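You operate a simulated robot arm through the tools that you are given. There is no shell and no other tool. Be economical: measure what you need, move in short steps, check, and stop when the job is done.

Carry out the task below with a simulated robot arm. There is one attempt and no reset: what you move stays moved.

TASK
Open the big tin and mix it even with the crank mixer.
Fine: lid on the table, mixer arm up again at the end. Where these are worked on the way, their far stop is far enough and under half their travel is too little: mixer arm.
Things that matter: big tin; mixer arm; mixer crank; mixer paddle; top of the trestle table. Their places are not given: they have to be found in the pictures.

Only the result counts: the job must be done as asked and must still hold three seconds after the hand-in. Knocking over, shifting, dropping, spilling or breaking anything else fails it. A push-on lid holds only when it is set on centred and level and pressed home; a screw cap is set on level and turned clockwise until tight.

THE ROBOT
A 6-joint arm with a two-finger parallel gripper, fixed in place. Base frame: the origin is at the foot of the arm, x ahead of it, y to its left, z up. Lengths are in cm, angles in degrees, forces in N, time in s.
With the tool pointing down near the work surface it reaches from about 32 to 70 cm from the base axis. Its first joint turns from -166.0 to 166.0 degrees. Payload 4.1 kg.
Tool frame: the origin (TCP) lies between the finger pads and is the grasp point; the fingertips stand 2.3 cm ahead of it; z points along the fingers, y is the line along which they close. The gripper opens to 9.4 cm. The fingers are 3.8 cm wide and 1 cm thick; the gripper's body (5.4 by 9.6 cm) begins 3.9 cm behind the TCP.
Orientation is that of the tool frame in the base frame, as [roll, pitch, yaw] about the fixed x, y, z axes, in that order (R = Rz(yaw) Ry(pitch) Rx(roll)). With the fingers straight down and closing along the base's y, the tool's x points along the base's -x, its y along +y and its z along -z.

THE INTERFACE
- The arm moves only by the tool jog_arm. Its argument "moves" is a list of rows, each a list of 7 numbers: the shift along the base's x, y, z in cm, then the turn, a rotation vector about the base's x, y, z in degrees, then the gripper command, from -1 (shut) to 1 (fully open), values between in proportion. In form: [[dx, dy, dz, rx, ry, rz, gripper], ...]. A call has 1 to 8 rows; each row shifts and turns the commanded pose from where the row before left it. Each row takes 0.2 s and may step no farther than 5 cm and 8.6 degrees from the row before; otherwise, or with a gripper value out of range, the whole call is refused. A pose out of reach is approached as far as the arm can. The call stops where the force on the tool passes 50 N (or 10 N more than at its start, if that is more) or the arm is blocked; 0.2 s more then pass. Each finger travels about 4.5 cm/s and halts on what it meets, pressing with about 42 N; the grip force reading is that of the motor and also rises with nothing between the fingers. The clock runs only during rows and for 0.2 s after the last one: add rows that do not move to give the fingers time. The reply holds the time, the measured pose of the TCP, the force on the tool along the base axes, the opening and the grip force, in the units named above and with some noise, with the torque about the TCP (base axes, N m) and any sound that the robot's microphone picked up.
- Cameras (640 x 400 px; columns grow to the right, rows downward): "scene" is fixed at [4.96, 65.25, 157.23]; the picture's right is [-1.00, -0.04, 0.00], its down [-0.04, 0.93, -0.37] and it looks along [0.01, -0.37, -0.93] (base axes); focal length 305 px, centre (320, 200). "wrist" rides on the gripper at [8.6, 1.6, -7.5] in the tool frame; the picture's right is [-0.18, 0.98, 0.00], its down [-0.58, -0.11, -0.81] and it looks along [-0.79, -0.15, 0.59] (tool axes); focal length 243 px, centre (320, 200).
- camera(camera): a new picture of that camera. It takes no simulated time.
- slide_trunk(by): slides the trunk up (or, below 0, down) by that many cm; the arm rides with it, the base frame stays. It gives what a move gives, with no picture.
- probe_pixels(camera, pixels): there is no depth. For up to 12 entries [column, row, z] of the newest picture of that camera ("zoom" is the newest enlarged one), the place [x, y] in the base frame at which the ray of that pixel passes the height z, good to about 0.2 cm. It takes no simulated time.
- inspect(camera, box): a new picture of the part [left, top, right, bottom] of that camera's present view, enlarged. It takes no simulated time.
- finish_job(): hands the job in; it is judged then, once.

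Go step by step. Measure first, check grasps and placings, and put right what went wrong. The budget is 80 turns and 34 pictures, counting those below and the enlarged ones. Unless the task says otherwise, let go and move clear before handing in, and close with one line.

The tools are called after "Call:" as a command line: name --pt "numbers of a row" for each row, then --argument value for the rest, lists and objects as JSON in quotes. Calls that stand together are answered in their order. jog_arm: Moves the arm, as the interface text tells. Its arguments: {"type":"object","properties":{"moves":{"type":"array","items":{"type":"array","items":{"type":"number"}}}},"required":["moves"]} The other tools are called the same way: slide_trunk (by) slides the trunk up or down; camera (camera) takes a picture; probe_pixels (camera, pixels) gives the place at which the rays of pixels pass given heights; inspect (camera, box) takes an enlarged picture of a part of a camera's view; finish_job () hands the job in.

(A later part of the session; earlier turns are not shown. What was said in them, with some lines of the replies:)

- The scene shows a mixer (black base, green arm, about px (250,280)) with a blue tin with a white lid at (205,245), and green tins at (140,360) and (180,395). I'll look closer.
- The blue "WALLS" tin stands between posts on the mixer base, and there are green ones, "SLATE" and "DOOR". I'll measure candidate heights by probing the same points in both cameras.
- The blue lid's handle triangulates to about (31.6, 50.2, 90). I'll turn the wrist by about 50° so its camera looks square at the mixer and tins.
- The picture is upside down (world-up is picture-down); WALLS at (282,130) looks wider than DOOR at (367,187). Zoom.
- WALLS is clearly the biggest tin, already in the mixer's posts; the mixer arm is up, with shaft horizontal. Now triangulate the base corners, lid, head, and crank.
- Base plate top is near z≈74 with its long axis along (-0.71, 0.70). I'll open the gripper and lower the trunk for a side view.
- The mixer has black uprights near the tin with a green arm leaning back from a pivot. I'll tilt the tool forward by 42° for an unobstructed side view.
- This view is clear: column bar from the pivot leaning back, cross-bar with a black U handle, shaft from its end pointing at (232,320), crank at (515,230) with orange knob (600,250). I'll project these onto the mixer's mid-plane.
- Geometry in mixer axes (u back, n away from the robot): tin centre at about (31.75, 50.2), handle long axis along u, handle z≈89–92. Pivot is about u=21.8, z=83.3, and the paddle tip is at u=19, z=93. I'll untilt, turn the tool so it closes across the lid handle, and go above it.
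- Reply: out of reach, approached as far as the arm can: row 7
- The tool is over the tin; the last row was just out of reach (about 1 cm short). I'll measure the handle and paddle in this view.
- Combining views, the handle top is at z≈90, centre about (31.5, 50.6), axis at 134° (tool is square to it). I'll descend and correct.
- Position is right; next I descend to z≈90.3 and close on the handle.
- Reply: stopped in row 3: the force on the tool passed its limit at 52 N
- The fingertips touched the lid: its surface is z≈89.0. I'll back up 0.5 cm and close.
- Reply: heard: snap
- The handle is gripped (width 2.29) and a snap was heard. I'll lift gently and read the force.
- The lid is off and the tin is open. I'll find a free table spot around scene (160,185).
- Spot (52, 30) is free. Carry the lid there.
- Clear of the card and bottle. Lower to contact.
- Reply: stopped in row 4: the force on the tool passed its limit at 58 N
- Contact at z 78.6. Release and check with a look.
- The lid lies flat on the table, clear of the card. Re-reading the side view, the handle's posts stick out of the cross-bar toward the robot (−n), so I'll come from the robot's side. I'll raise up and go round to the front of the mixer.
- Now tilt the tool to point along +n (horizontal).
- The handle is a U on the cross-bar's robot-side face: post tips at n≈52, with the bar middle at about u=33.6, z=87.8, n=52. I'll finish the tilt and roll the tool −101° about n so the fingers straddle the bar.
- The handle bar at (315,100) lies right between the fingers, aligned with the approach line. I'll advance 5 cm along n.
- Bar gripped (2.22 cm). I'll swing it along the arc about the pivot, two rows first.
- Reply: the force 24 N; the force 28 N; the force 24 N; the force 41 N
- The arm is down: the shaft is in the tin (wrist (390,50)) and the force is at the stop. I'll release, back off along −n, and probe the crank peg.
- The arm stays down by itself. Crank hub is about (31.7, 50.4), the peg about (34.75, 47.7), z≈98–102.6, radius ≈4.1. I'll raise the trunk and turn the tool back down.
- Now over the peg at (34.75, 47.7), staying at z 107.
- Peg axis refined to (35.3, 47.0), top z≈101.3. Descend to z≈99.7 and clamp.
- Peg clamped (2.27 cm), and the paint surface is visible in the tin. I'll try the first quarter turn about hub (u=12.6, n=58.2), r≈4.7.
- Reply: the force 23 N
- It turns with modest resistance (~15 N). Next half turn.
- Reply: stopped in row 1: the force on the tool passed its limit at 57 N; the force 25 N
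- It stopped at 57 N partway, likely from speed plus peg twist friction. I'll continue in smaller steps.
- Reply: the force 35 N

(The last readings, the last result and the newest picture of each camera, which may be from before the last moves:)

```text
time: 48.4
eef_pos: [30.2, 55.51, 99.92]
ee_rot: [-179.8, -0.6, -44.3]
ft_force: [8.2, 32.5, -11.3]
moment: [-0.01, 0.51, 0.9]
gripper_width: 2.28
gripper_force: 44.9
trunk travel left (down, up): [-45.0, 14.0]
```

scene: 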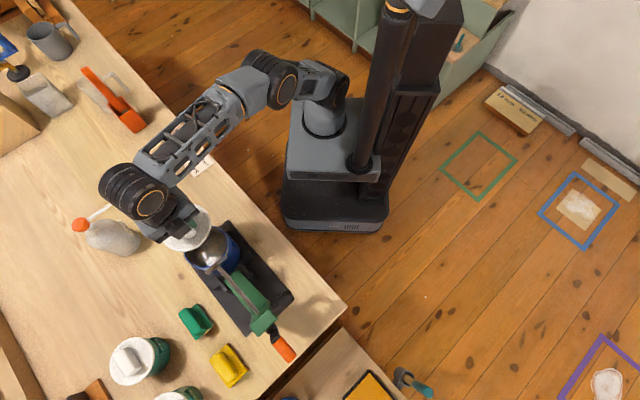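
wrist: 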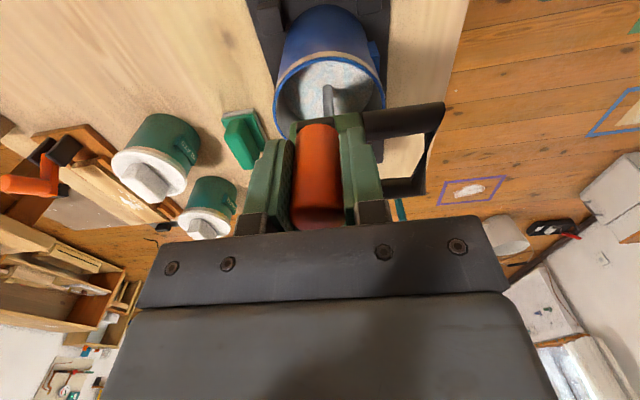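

The readings fit a circle with centre (u≈13.0, n≈57.8) and r≈5.15. I'll continue on that.

Call:
jog_arm --pt "-1.52 0.07 0 0 0 0 -1" --pt "-1.12 -0.74 0 0 0 0 -1" --pt "-0.9 -1.01 0 0 0 0 -1"

```text
time: 49.2
eef_pos: [26.48, 53.23, 100.11]
ee_rot: [179.9, -0.7, -44.3]
ft_force: [4.8, 0.9, -7.9]
moment: [-0.8, 0.16, 0.13]
gripper_width: 2.33
gripper_force: 44.9
trunk travel left (down, up): [-45.0, 14.0]
```

Forces are now small. Continue around.

Call:
jog_arm --pt "-0.61 -1.2 0 0 0 0 -1" --pt "-0.27 -1.31 0 0 0 0 -1" --pt "0.08 -1.35 0 0 0 0 -1" --pt "0.42 -1.27 0 0 0 0 -1" --pt "0.74 -1.12 0 0 0 0 -1"

```text
time: 50.4
eef_pos: [26.88, 47.11, 100.35]
ee_rot: [-179.7, -0.5, -44.3]
ft_force: [0.1, -0.1, 0.2]
moment: [0.01, 0.01, 0.01]
gripper_width: 0.0
gripper_force: 42.4
trunk travel left (down, up): [-45.0, 14.0]
```

The peg slipped out (width 0). Look for it.

Call:
jog_arm --pt "0 0 4 0 0 0 -0.5" --pt "0 0 3 0 0 0 0.3" --pt "0 0 0 0 0 0 0.3" --pt "0 0 0 0 0 0 0.3"

Call:
camera --camera "wrist"

```text
time: 51.4
eef_pos: [26.73, 47.17, 107.31]
ee_rot: [-179.7, -0.6, -44.3]
ft_force: [-0.9, 0.3, -0.3]
moment: [-0.01, 0.01, 0.0]
gripper_width: 6.11
gripper_force: 0.0
trunk travel left (down, up): [-45.0, 14.0]
```

```text
4 pictures are left
```

wrist: 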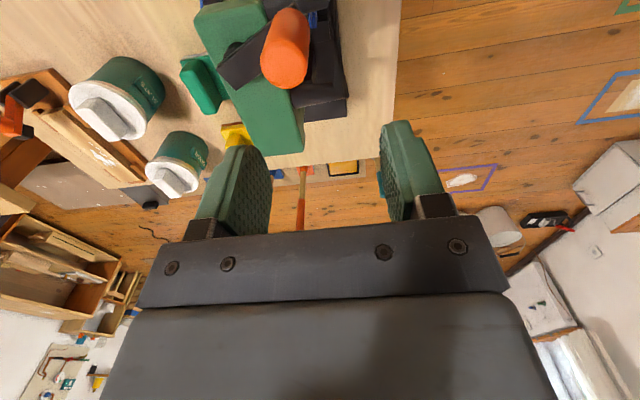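

Call:
probe_pixels --camera "wrist" --pixels '[[282, 68, 101.3], [286, 30, 97.5], [240, 68, 96.5], [240, 68, 97.5], [265, 60, 101.3], [305, 60, 101.3]]'

```text
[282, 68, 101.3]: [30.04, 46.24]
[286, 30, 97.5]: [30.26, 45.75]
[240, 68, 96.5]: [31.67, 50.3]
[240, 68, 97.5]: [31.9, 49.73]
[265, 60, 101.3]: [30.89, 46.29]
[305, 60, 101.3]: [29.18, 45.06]
```

The tool was sliding along the peg, so the true hub is u≈12.4, n≈58.15 with r≈4.5; the peg is now at (30.1, 46.1). A 1-DOF crank can simply be pushed round, so I'll use the closed fingers as a pusher trailing the peg on the same circle.

Call:
jog_arm --pt "0.79 1.53 0 0 0 0 -1" --pt "0 0 0 0 0 0 -1" --pt "0 0 0 0 0 0 -1" --pt "0 0 0 0 0 0 -1" --pt "0 0 0 0 0 0 -1" --pt "0 0 -3 0 0 0 -1" --pt "0 0 -3 0 0 0 -1" --pt "0 0 -1.2 0 0 0 -1"

Call:
jog_arm --pt "1.36 -1.88 0 0 0 0 -1" --pt "2.12 -0.96 0 0 0 0 -1" --pt "2.32 0.23 0 0 0 0 -1" --pt "1.88 1.36 0 0 0 0 -1"

```text
time: 53.2
eef_pos: [27.75, 48.7, 100.08]
ee_rot: [-179.8, -0.5, -44.3]
ft_force: [-0.3, 0.0, 0.8]
moment: [0.03, -0.01, -0.01]
gripper_width: 0.0
gripper_force: 41.7
trunk travel left (down, up): [-45.0, 14.0]
```

```text
time: 54.2
eef_pos: [35.41, 47.62, 100.22]
ee_rot: [-179.7, -0.6, -44.3]
ft_force: [-0.2, 0.4, 0.9]
moment: [-0.02, 0.03, 0.01]
gripper_width: 0.03
gripper_force: 41.6
trunk travel left (down, up): [-45.0, 14.0]
```

Call:
inspect --camera "wrist" --box '[160, 0, 480, 200]'

```text
2.00 times, centred on (320, 100) of wrist
```

zoom: 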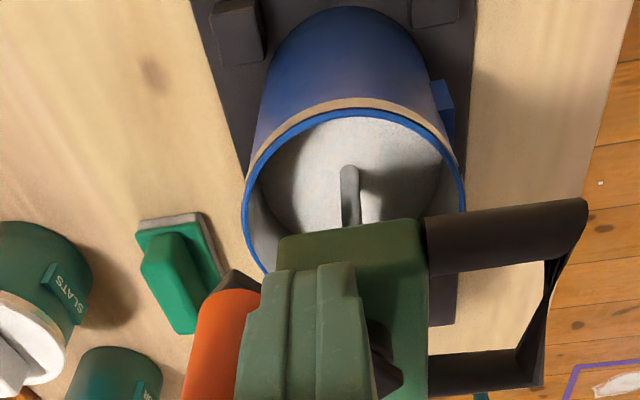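

The pusher works: the peg at (220,340) is being driven ahead of the fingers, and the paint already looks smoother. Complete the turn.

Call:
jog_arm --pt "0.96 2.12 0 0 0 0 -1" --pt "-0.23 2.32 0 0 0 0 -1" --pt "-1.36 1.88 0 0 0 0 -1" --pt "-2.12 0.96 0 0 0 0 -1" --pt "-2.32 -0.23 0 0 0 0 -1" --pt "-1.88 -1.36 0 0 0 0 -1" --pt "-0.96 -2.12 0 0 0 0 -1" --pt "0.23 -2.32 0 0 0 0 -1"

```text
time: 54.8
eef_pos: [35.38, 50.25, 100.18]
ee_rot: [178.9, -0.6, -43.8]
ft_force: [-28.5, -23.6, 6.4]
moment: [0.55, -0.45, 0.82]
gripper_width: 0.0
gripper_force: 42.4
trunk travel left (down, up): [-45.0, 14.0]
stopped in row 2: the force on the tool passed its limit at 65 N (the readings are from after the stop); the commanded pose is now the measured one
```

The rectangular finger face jammed at the top of the circle (pushing along n while the peg wanted to move along u). I'll use a path with direction-dependent offset, so the finger face always pushes tangentially.

Call:
jog_arm --pt "1.17 -1.6 0 0 0 -0.5 -1" --pt "0.91 1.07 0 0 0 0 -1" --pt "-0.45 1.69 0 0 0 0 -1" --pt "-1.35 2.05 0 0 0 0 -1" --pt "-2.62 1.4 0 0 0 0 -1" --pt "-3.08 0.07 0 0 0 0 -1"

```text
time: 55.2
eef_pos: [35.99, 49.26, 100.22]
ee_rot: [178.7, -0.4, -43.8]
ft_force: [-30.3, -10.6, 7.7]
moment: [0.49, -0.67, 0.78]
gripper_width: 0.01
gripper_force: 42.5
trunk travel left (down, up): [-45.0, 14.0]
stopped in row 2: the force on the tool passed its limit at 57 N (the readings are from after the stop); the commanded pose is now the measured one
```

Call:
probe_pixels --camera "zoom" --pixels '[[222, 340, 98.5], [222, 340, 100], [235, 300, 97], [350, 225, 92.4], [350, 225, 91]]'

Call:
inspect --camera "wrist" --box '[160, 40, 480, 240]'

```text
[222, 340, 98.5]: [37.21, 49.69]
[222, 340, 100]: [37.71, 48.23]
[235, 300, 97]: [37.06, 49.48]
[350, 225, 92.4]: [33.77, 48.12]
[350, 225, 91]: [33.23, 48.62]
```

```text
2.00 times, centred on (320, 140) of wrist
```

zoom: 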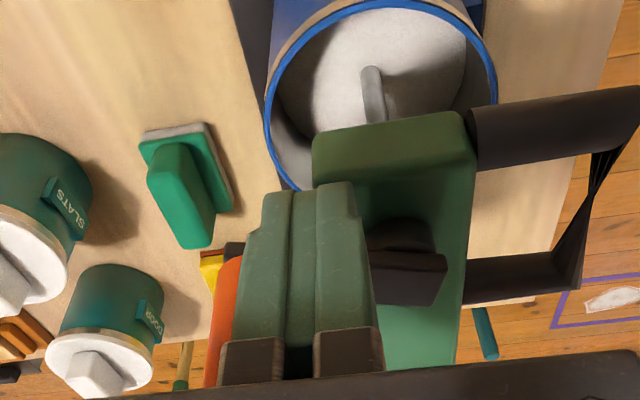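

The peg sits on the fingers' +n face (column ~222), still jammed against it. I'll back off properly in −n, step to its −u side, and push along +u.

Call:
jog_arm --pt "-0.73 -0.75 0 0 0 -0.5 -1" --pt "1.36 -1.33 0 0 0 0 -1" --pt "1.47 1.5 0 0 0 0 -1" --pt "-0.88 2.82 0 0 0 0 -1" --pt "-1.48 2.28 0 0 0 0 -1"

```text
time: 56.4
eef_pos: [36.33, 53.84, 99.69]
ee_rot: [178.7, -0.5, -44.5]
ft_force: [0.3, -0.9, -0.1]
moment: [-0.01, -0.02, -0.01]
gripper_width: 0.0
gripper_force: 42.0
trunk travel left (down, up): [-45.0, 14.0]
```

Call:
jog_arm --pt "-3.34 1.3 0 0 0 0 -1" --pt "-3.22 0 0 0 0 0 -1" --pt "-2.43 -0.99 0 0 0 0 -1" --pt "-1.46 -2.21 0 0 0 0 -1"

```text
time: 57.4
eef_pos: [25.86, 51.99, 99.87]
ee_rot: [178.8, -0.6, -44.6]
ft_force: [0.1, -0.3, -0.5]
moment: [0.0, -0.01, 0.03]
gripper_width: 0.0
gripper_force: 41.8
trunk travel left (down, up): [-45.0, 14.0]
```

Call:
jog_arm --pt "0.35 -2.86 0 0 0 0 -1" --pt "1.48 -2.28 0 0 0 0 -1" --pt "2.78 -1.38 0 0 0 0 -1" --pt "3.22 0 0 0 0 0 -1" --pt "2.43 0.99 0 0 0 0 -1" --pt "1.46 2.21 0 0 0 0 -1"

Call:
inspect --camera "wrist" --box '[160, 0, 480, 200]'

```text
time: 58.8
eef_pos: [37.72, 48.61, 99.6]
ee_rot: [178.6, -0.5, -44.5]
ft_force: [0.7, -1.9, 0.5]
moment: [-0.01, -0.01, 0.02]
gripper_width: 0.0
gripper_force: 42.1
trunk travel left (down, up): [-45.0, 14.0]
```

```text
2.00 times, centred on (320, 100) of wrist
```

zoom: 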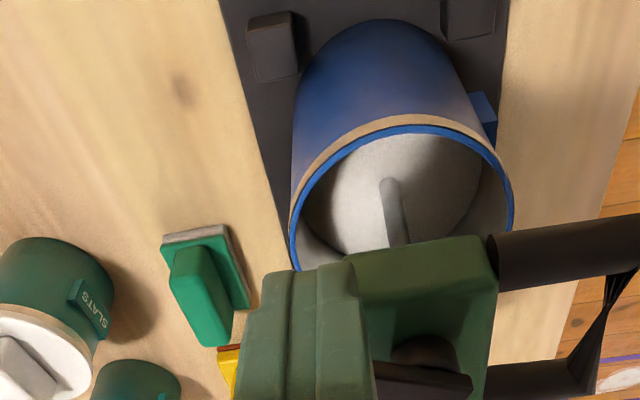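

The crank arm now points +n under the fingers, so the peg is being driven and the paint looks smooth. I'll run further full turns on this path.

Call:
jog_arm --pt "-0.35 2.86 0 0 0 0 -1" --pt "-1.48 2.28 0 0 0 0 -1" --pt "-2.78 1.38 0 0 0 0 -1" --pt "-3.22 0 0 0 0 0 -1" --pt "-2.43 -0.99 0 0 0 0 -1" --pt "-1.46 -2.21 0 0 0 0 -1" --pt "0.35 -2.86 0 0 0 0 -1" --pt "1.48 -2.28 0 0 0 0 -1"

```text
time: 60.6
eef_pos: [27.83, 46.88, 99.87]
ee_rot: [178.7, -0.5, -44.5]
ft_force: [0.0, 0.7, 0.8]
moment: [0.0, -0.03, 0.01]
gripper_width: 0.01
gripper_force: 42.6
trunk travel left (down, up): [-45.0, 14.0]
```

Runs freely. Continue.

Call:
jog_arm --pt "2.78 -1.38 0 0 0 0 -1" --pt "3.22 0 0 0 0 0 -1" --pt "2.43 0.99 0 0 0 0 -1" --pt "1.46 2.21 0 0 0 0 -1" --pt "-0.35 2.86 0 0 0 0 -1" --pt "-1.48 2.28 0 0 0 0 -1" --pt "-2.78 1.38 0 0 0 0 -1" --pt "-3.22 0 0 0 0 0 -1"

Call:
jog_arm --pt "-2.43 -0.99 0 0 0 0 -1" --pt "-1.46 -2.21 0 0 0 0 -1" --pt "0.35 -2.86 0 0 0 0 -1" --pt "1.48 -2.28 0 0 0 0 -1" --pt "2.78 -1.38 0 0 0 0 -1" --pt "3.22 0 0 0 0 0 -1" --pt "2.43 0.99 0 0 0 0 -1" --pt "1.46 2.21 0 0 0 0 -1"

```text
time: 62.4
eef_pos: [29.74, 55.2, 99.99]
ee_rot: [178.7, -0.6, -44.6]
ft_force: [-0.2, -0.8, -0.1]
moment: [-0.01, 0.0, 0.03]
gripper_width: 0.0
gripper_force: 41.4
trunk travel left (down, up): [-45.0, 14.0]
```

```text
time: 64.2
eef_pos: [37.71, 48.8, 99.49]
ee_rot: [178.7, -0.5, -44.5]
ft_force: [-0.2, -0.4, 0.1]
moment: [0.02, 0.0, 0.0]
gripper_width: 0.0
gripper_force: 42.1
trunk travel left (down, up): [-45.0, 14.0]
```

Two clean turns more. I'll add another few for certainty.

Call:
jog_arm --pt "-0.35 2.86 0 0 0 0 -1" --pt "-1.48 2.28 0 0 0 0 -1" --pt "-2.78 1.38 0 0 0 0 -1" --pt "-3.22 0 0 0 0 0 -1" --pt "-2.43 -0.99 0 0 0 0 -1" --pt "-1.46 -2.21 0 0 0 0 -1" --pt "0.35 -2.86 0 0 0 0 -1" --pt "1.48 -2.28 0 0 0 0 -1"

Call:
jog_arm --pt "2.78 -1.38 0 0 0 0 -1" --pt "3.22 0 0 0 0 0 -1" --pt "2.43 0.99 0 0 0 0 -1" --pt "1.46 2.21 0 0 0 0 -1" --pt "-0.35 2.86 0 0 0 0 -1" --pt "-1.48 2.28 0 0 0 0 -1" --pt "-2.78 1.38 0 0 0 0 -1" --pt "-3.22 0 0 0 0 0 -1"

Call:
jog_arm --pt "-2.43 -0.99 0 0 0 0 -1" --pt "-1.46 -2.21 0 0 0 0 -1" --pt "0.35 -2.86 0 0 0 0 -1" --pt "1.48 -2.28 0 0 0 0 -1" --pt "2.78 -1.38 0 0 0 0 -1" --pt "3.22 0 0 0 0 0 -1" --pt "2.43 0.99 0 0 0 0 -1" --pt "1.46 2.21 0 0 0 0 -1"

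```text
time: 66.0
eef_pos: [27.63, 46.75, 99.82]
ee_rot: [178.7, -0.5, -44.6]
ft_force: [0.3, 0.3, -0.5]
moment: [-0.03, -0.01, -0.01]
gripper_width: 0.0
gripper_force: 41.8
trunk travel left (down, up): [-45.0, 14.0]
```

```text
time: 67.8
eef_pos: [29.47, 55.18, 99.77]
ee_rot: [178.6, -0.4, -44.6]
ft_force: [0.6, 0.0, -0.2]
moment: [0.0, 0.03, -0.03]
gripper_width: 0.02
gripper_force: 41.8
trunk travel left (down, up): [-45.0, 14.0]
```

```text
time: 69.6
eef_pos: [37.79, 48.5, 99.63]
ee_rot: [178.8, -0.5, -44.6]
ft_force: [0.2, -0.5, 0.3]
moment: [0.0, -0.03, 0.02]
gripper_width: 0.0
gripper_force: 42.2
trunk travel left (down, up): [-45.0, 14.0]
```

Call:
jog_arm --pt "-0.35 2.86 0 0 0 0 -1" --pt "-1.48 2.28 0 0 0 0 -1" --pt "-2.78 1.38 0 0 0 0 -1" --pt "-3.22 0 0 0 0 0 -1" --pt "-2.43 -0.99 0 0 0 0 -1" --pt "-1.46 -2.21 0 0 0 0 -1" --pt "0.35 -2.86 0 0 0 0 -1" --pt "1.48 -2.28 0 0 0 0 -1"

Call:
jog_arm --pt "2.78 -1.38 0 0 0 0 -1" --pt "3.22 0 0 0 0 0 -1" --pt "2.43 0.99 0 0 0 0 -1" --pt "1.46 2.21 0 0 0 0 -1" --pt "-0.35 2.86 0 0 0 0 -1" --pt "-1.48 2.28 0 0 0 0 -1" --pt "-2.78 1.38 0 0 0 0 -1" --pt "-3.22 0 0 0 0 0 -1"

Call:
jog_arm --pt "-2.43 -0.99 0 0 0 0 -1" --pt "-1.46 -2.21 0 0 0 0 -1" --pt "0.35 -2.86 0 0 0 0 -1" --pt "1.48 -2.28 0 0 0 0 -1" --pt "2.78 -1.38 0 0 0 0 -1" --pt "3.22 0 0 0 0 0 -1" --pt "2.43 0.99 0 0 0 0 -1" --pt "1.46 2.21 0 0 0 0 -1"

```text
time: 71.4
eef_pos: [27.79, 46.74, 99.81]
ee_rot: [178.7, -0.5, -44.6]
ft_force: [0.5, 0.6, 0.0]
moment: [-0.03, 0.03, 0.01]
gripper_width: 0.02
gripper_force: 41.7
trunk travel left (down, up): [-45.0, 14.0]
```

```text
time: 73.2
eef_pos: [29.71, 55.2, 99.9]
ee_rot: [178.7, -0.5, -44.7]
ft_force: [-0.7, 0.7, -0.8]
moment: [-0.01, 0.01, 0.01]
gripper_width: 0.0
gripper_force: 42.1
trunk travel left (down, up): [-45.0, 14.0]
```

```text
time: 75.0
eef_pos: [37.72, 48.54, 99.83]
ee_rot: [178.8, -0.4, -44.6]
ft_force: [-0.9, 1.4, -0.6]
moment: [0.0, 0.0, -0.03]
gripper_width: 0.01
gripper_force: 41.5
trunk travel left (down, up): [-45.0, 14.0]
```

About eight turns are done. Now raise, retreat to the front-of-mixer pose and retrace the handle approach.

Call:
jog_arm --pt "0 0 4.3 0 0 0 -1" --pt "0 0 4.3 0 0 0 -1" --pt "-3.55 -1.84 0 0 0 0 0" --pt "-3.55 -1.84 0 0 0 0 0" --pt "-3.55 -1.84 0 0 0 0 0" --pt "-3.55 -1.84 0 0 0 0 0" --pt "-3.55 -1.84 0 0 0 0 0" --pt "0 0 0 0 0 0 0"

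Call:
jog_arm --pt "0 0 0 6.09 -5.93 0 0" --pt "0 0 0 6.09 -5.93 0 0" --pt "0 0 0 6.09 -5.93 0 0" --pt "0 0 0 6.09 -5.93 0 0" --pt "0 0 0 6.09 -5.93 0 0" --pt "0 0 0 6.09 -5.93 0 0" --pt "0 0 0 6.09 -5.93 0 0" --pt "0 0 0 6.09 -5.93 0 0"

Call:
jog_arm --pt "0 0 0 6.09 -5.93 0 0" --pt "0 0 0 6.09 -5.93 0 0" --pt "0 0 0 4.3 -4.2 0 0" --pt "0 0 0 4.6 4.7 0 0" --pt "0 0 0 0 0 0 0"

Call:
slide_trunk --by -15

```text
time: 76.8
eef_pos: [19.78, 39.37, 108.43]
ee_rot: [178.7, -0.5, -44.6]
ft_force: [0.5, 0.1, 0.2]
moment: [-0.02, 0.0, 0.01]
gripper_width: 4.7
gripper_force: 0.0
trunk travel left (down, up): [-45.0, 14.0]
```

```text
time: 78.6
eef_pos: [19.8, 39.38, 108.48]
ee_rot: [-113.3, 0.2, -44.7]
ft_force: [-0.2, 0.0, 0.0]
moment: [0.01, 0.01, 0.01]
gripper_width: 4.71
gripper_force: 0.2
trunk travel left (down, up): [-45.0, 14.0]
```

```text
time: 79.8
eef_pos: [19.86, 39.49, 108.44]
ee_rot: [-90.2, 7.1, -44.7]
ft_force: [0.7, 0.4, -0.4]
moment: [0.01, 0.02, 0.0]
gripper_width: 4.7
gripper_force: 0.0
trunk travel left (down, up): [-45.0, 14.0]
```

```text
time: 81.5
eef_pos: [19.82, 39.48, 93.33]
ee_rot: [-90.2, 7.0, -44.8]
ft_force: [-0.6, 0.7, -0.3]
moment: [-0.02, 0.0, 0.01]
gripper_width: 4.71
gripper_force: 0.0
trunk travel left (down, up): [-30.0, 29.0]
```

Same pose as the retreat, with the bar straight ahead. Advance and clamp.

Call:
jog_arm --pt "2.2 2.35 0.3 0 0 0 0" --pt "2.2 2.35 0 0 0 0 0" --pt "2.1 2.3 0 0 0 0 0" --pt "0 0 0 0 0 0 0" --pt "0 0 0 0 0 0 -0.5" --pt "0 0 0 0 0 0 -1" --pt "0 0 0 0 0 0 -1" --pt "0 0 0 0 0 0 -1"

```text
time: 83.3
eef_pos: [26.49, 46.66, 93.79]
ee_rot: [-90.3, 6.8, -44.7]
ft_force: [6.2, 3.6, 11.7]
moment: [-1.44, -1.33, 0.07]
gripper_width: 2.39
gripper_force: 44.5
trunk travel left (down, up): [-30.0, 29.0]
```

Gripped (2.39). Swing it back up by retracing the measured arc.

Call:
jog_arm --pt "-0.79 0.69 0.6 -4.05 -4.15 0 -1" --pt "-0.75 0.6 0.5 -4.05 -4.15 0 -1" --pt "-1.1 1.15 0.6 -5.58 -5.73 0 -1"

Call:
jog_arm --pt "-1.25 1.15 0.4 -5.58 -5.73 0 -1" --pt "-1.21 1.27 0.15 -5.58 -5.73 0 -1" --pt "-1.2 1.27 0 -5.58 -5.73 0 -1"

```text
time: 84.2
eef_pos: [23.91, 48.88, 95.61]
ee_rot: [-90.1, -12.6, -44.8]
ft_force: [30.5, 2.8, 13.0]
moment: [-1.13, -1.23, -0.27]
gripper_width: 2.21
gripper_force: 45.0
trunk travel left (down, up): [-30.0, 29.0]
```

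```text
time: 85.0
eef_pos: [20.17, 52.64, 96.22]
ee_rot: [-89.6, -36.6, -45.0]
ft_force: [22.0, 6.8, 27.2]
moment: [-1.17, -1.11, 0.04]
gripper_width: 2.13
gripper_force: 44.9
trunk travel left (down, up): [-30.0, 29.0]
```

Call:
jog_arm --pt "-1.0 1.4 0.15 -5.58 -5.73 0 -1" --pt "-1.1 1.25 -0.35 -5.58 -5.73 0 -1" --pt "-1.2 1.15 -0.9 -5.58 -5.73 0 -1"

```text
time: 85.8
eef_pos: [16.56, 56.08, 94.67]
ee_rot: [-90.0, -60.9, -44.6]
ft_force: [-9.6, -28.6, -4.1]
moment: [-1.29, -0.84, 0.11]
gripper_width: 2.12
gripper_force: 44.7
trunk travel left (down, up): [-30.0, 29.0]
```

Call:
jog_arm --pt "-1.4 0.75 -1.2 -5.58 -5.73 0 -1" --pt "-1.05 1.05 -1.3 -5.58 -5.73 0 -1" --pt "-0.95 0.95 -1.4 -5.58 -5.73 0 -1"

```text
time: 86.5
eef_pos: [13.55, 59.11, 90.9]
ee_rot: [-84.7, -84.5, -49.9]
ft_force: [22.0, 9.6, 9.0]
moment: [-0.49, -1.91, 0.03]
gripper_width: 2.21
gripper_force: 44.9
trunk travel left (down, up): [-30.0, 29.0]
```

Nearly up; the last 16° to the up stop.

Call:
jog_arm --pt "-0.65 0.6 -1.5 -5.58 -5.73 0 -1" --pt "-0.5 0.5 -1.55 -5.58 -5.73 0 -1" --pt "-0.1 0.1 -0.6 -2 -2.05 0 -1"

```text
time: 87.3
eef_pos: [12.28, 60.35, 87.68]
ee_rot: [86.8, -76.7, 138.5]
ft_force: [21.7, 15.4, 21.6]
moment: [-1.33, -1.07, 0.08]
gripper_width: 2.06
gripper_force: 45.4
trunk travel left (down, up): [-30.0, 29.0]
```

Back at the original raised position with the stop felt. Release, retreat along −n, and take the last picture.

Call:
jog_arm --pt "0 0 0 0 0 0 0" --pt "0 0 0 0 0 0 0" --pt "0 0 0 0 0 0 0" --pt "-1.2 -1.2 0 0 0 0 0" --pt "-2.5 -2.5 0 0 0 0 0" --pt "-2.5 -2.5 0 0 0 0 0" --pt "0 0 0 0 0 0 0"

Call:
camera --camera "wrist"

```text
time: 89.0
eef_pos: [7.11, 53.93, 86.91]
ee_rot: [88.9, -76.1, 135.5]
ft_force: [-0.5, -0.1, 0.0]
moment: [0.0, 0.03, 0.01]
gripper_width: 4.71
gripper_force: 0.0
trunk travel left (down, up): [-30.0, 29.0]
```

```text
0 pictures are left
```

wrist: 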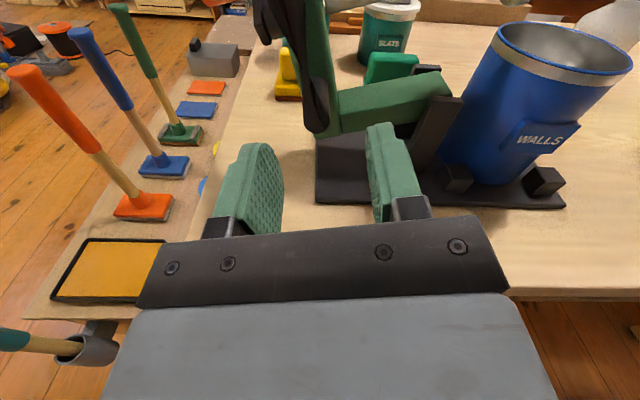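

The picture shows the mixer arm leaning back up (green arm at (390,105)), the tin upright in its posts and nothing disturbed. The gripper is open and clear, so I'm handing in.

Call:
finish_job

```text
The job is handed in.
```

I opened the big tin (WALLS), laid its lid flat on the table, and gave it about eight crank turns. The mixer arm is back up at its stop. The paint looked smooth and even in the last close view, taken about two turns in. I had no pictures left to look inside again after the later turns.
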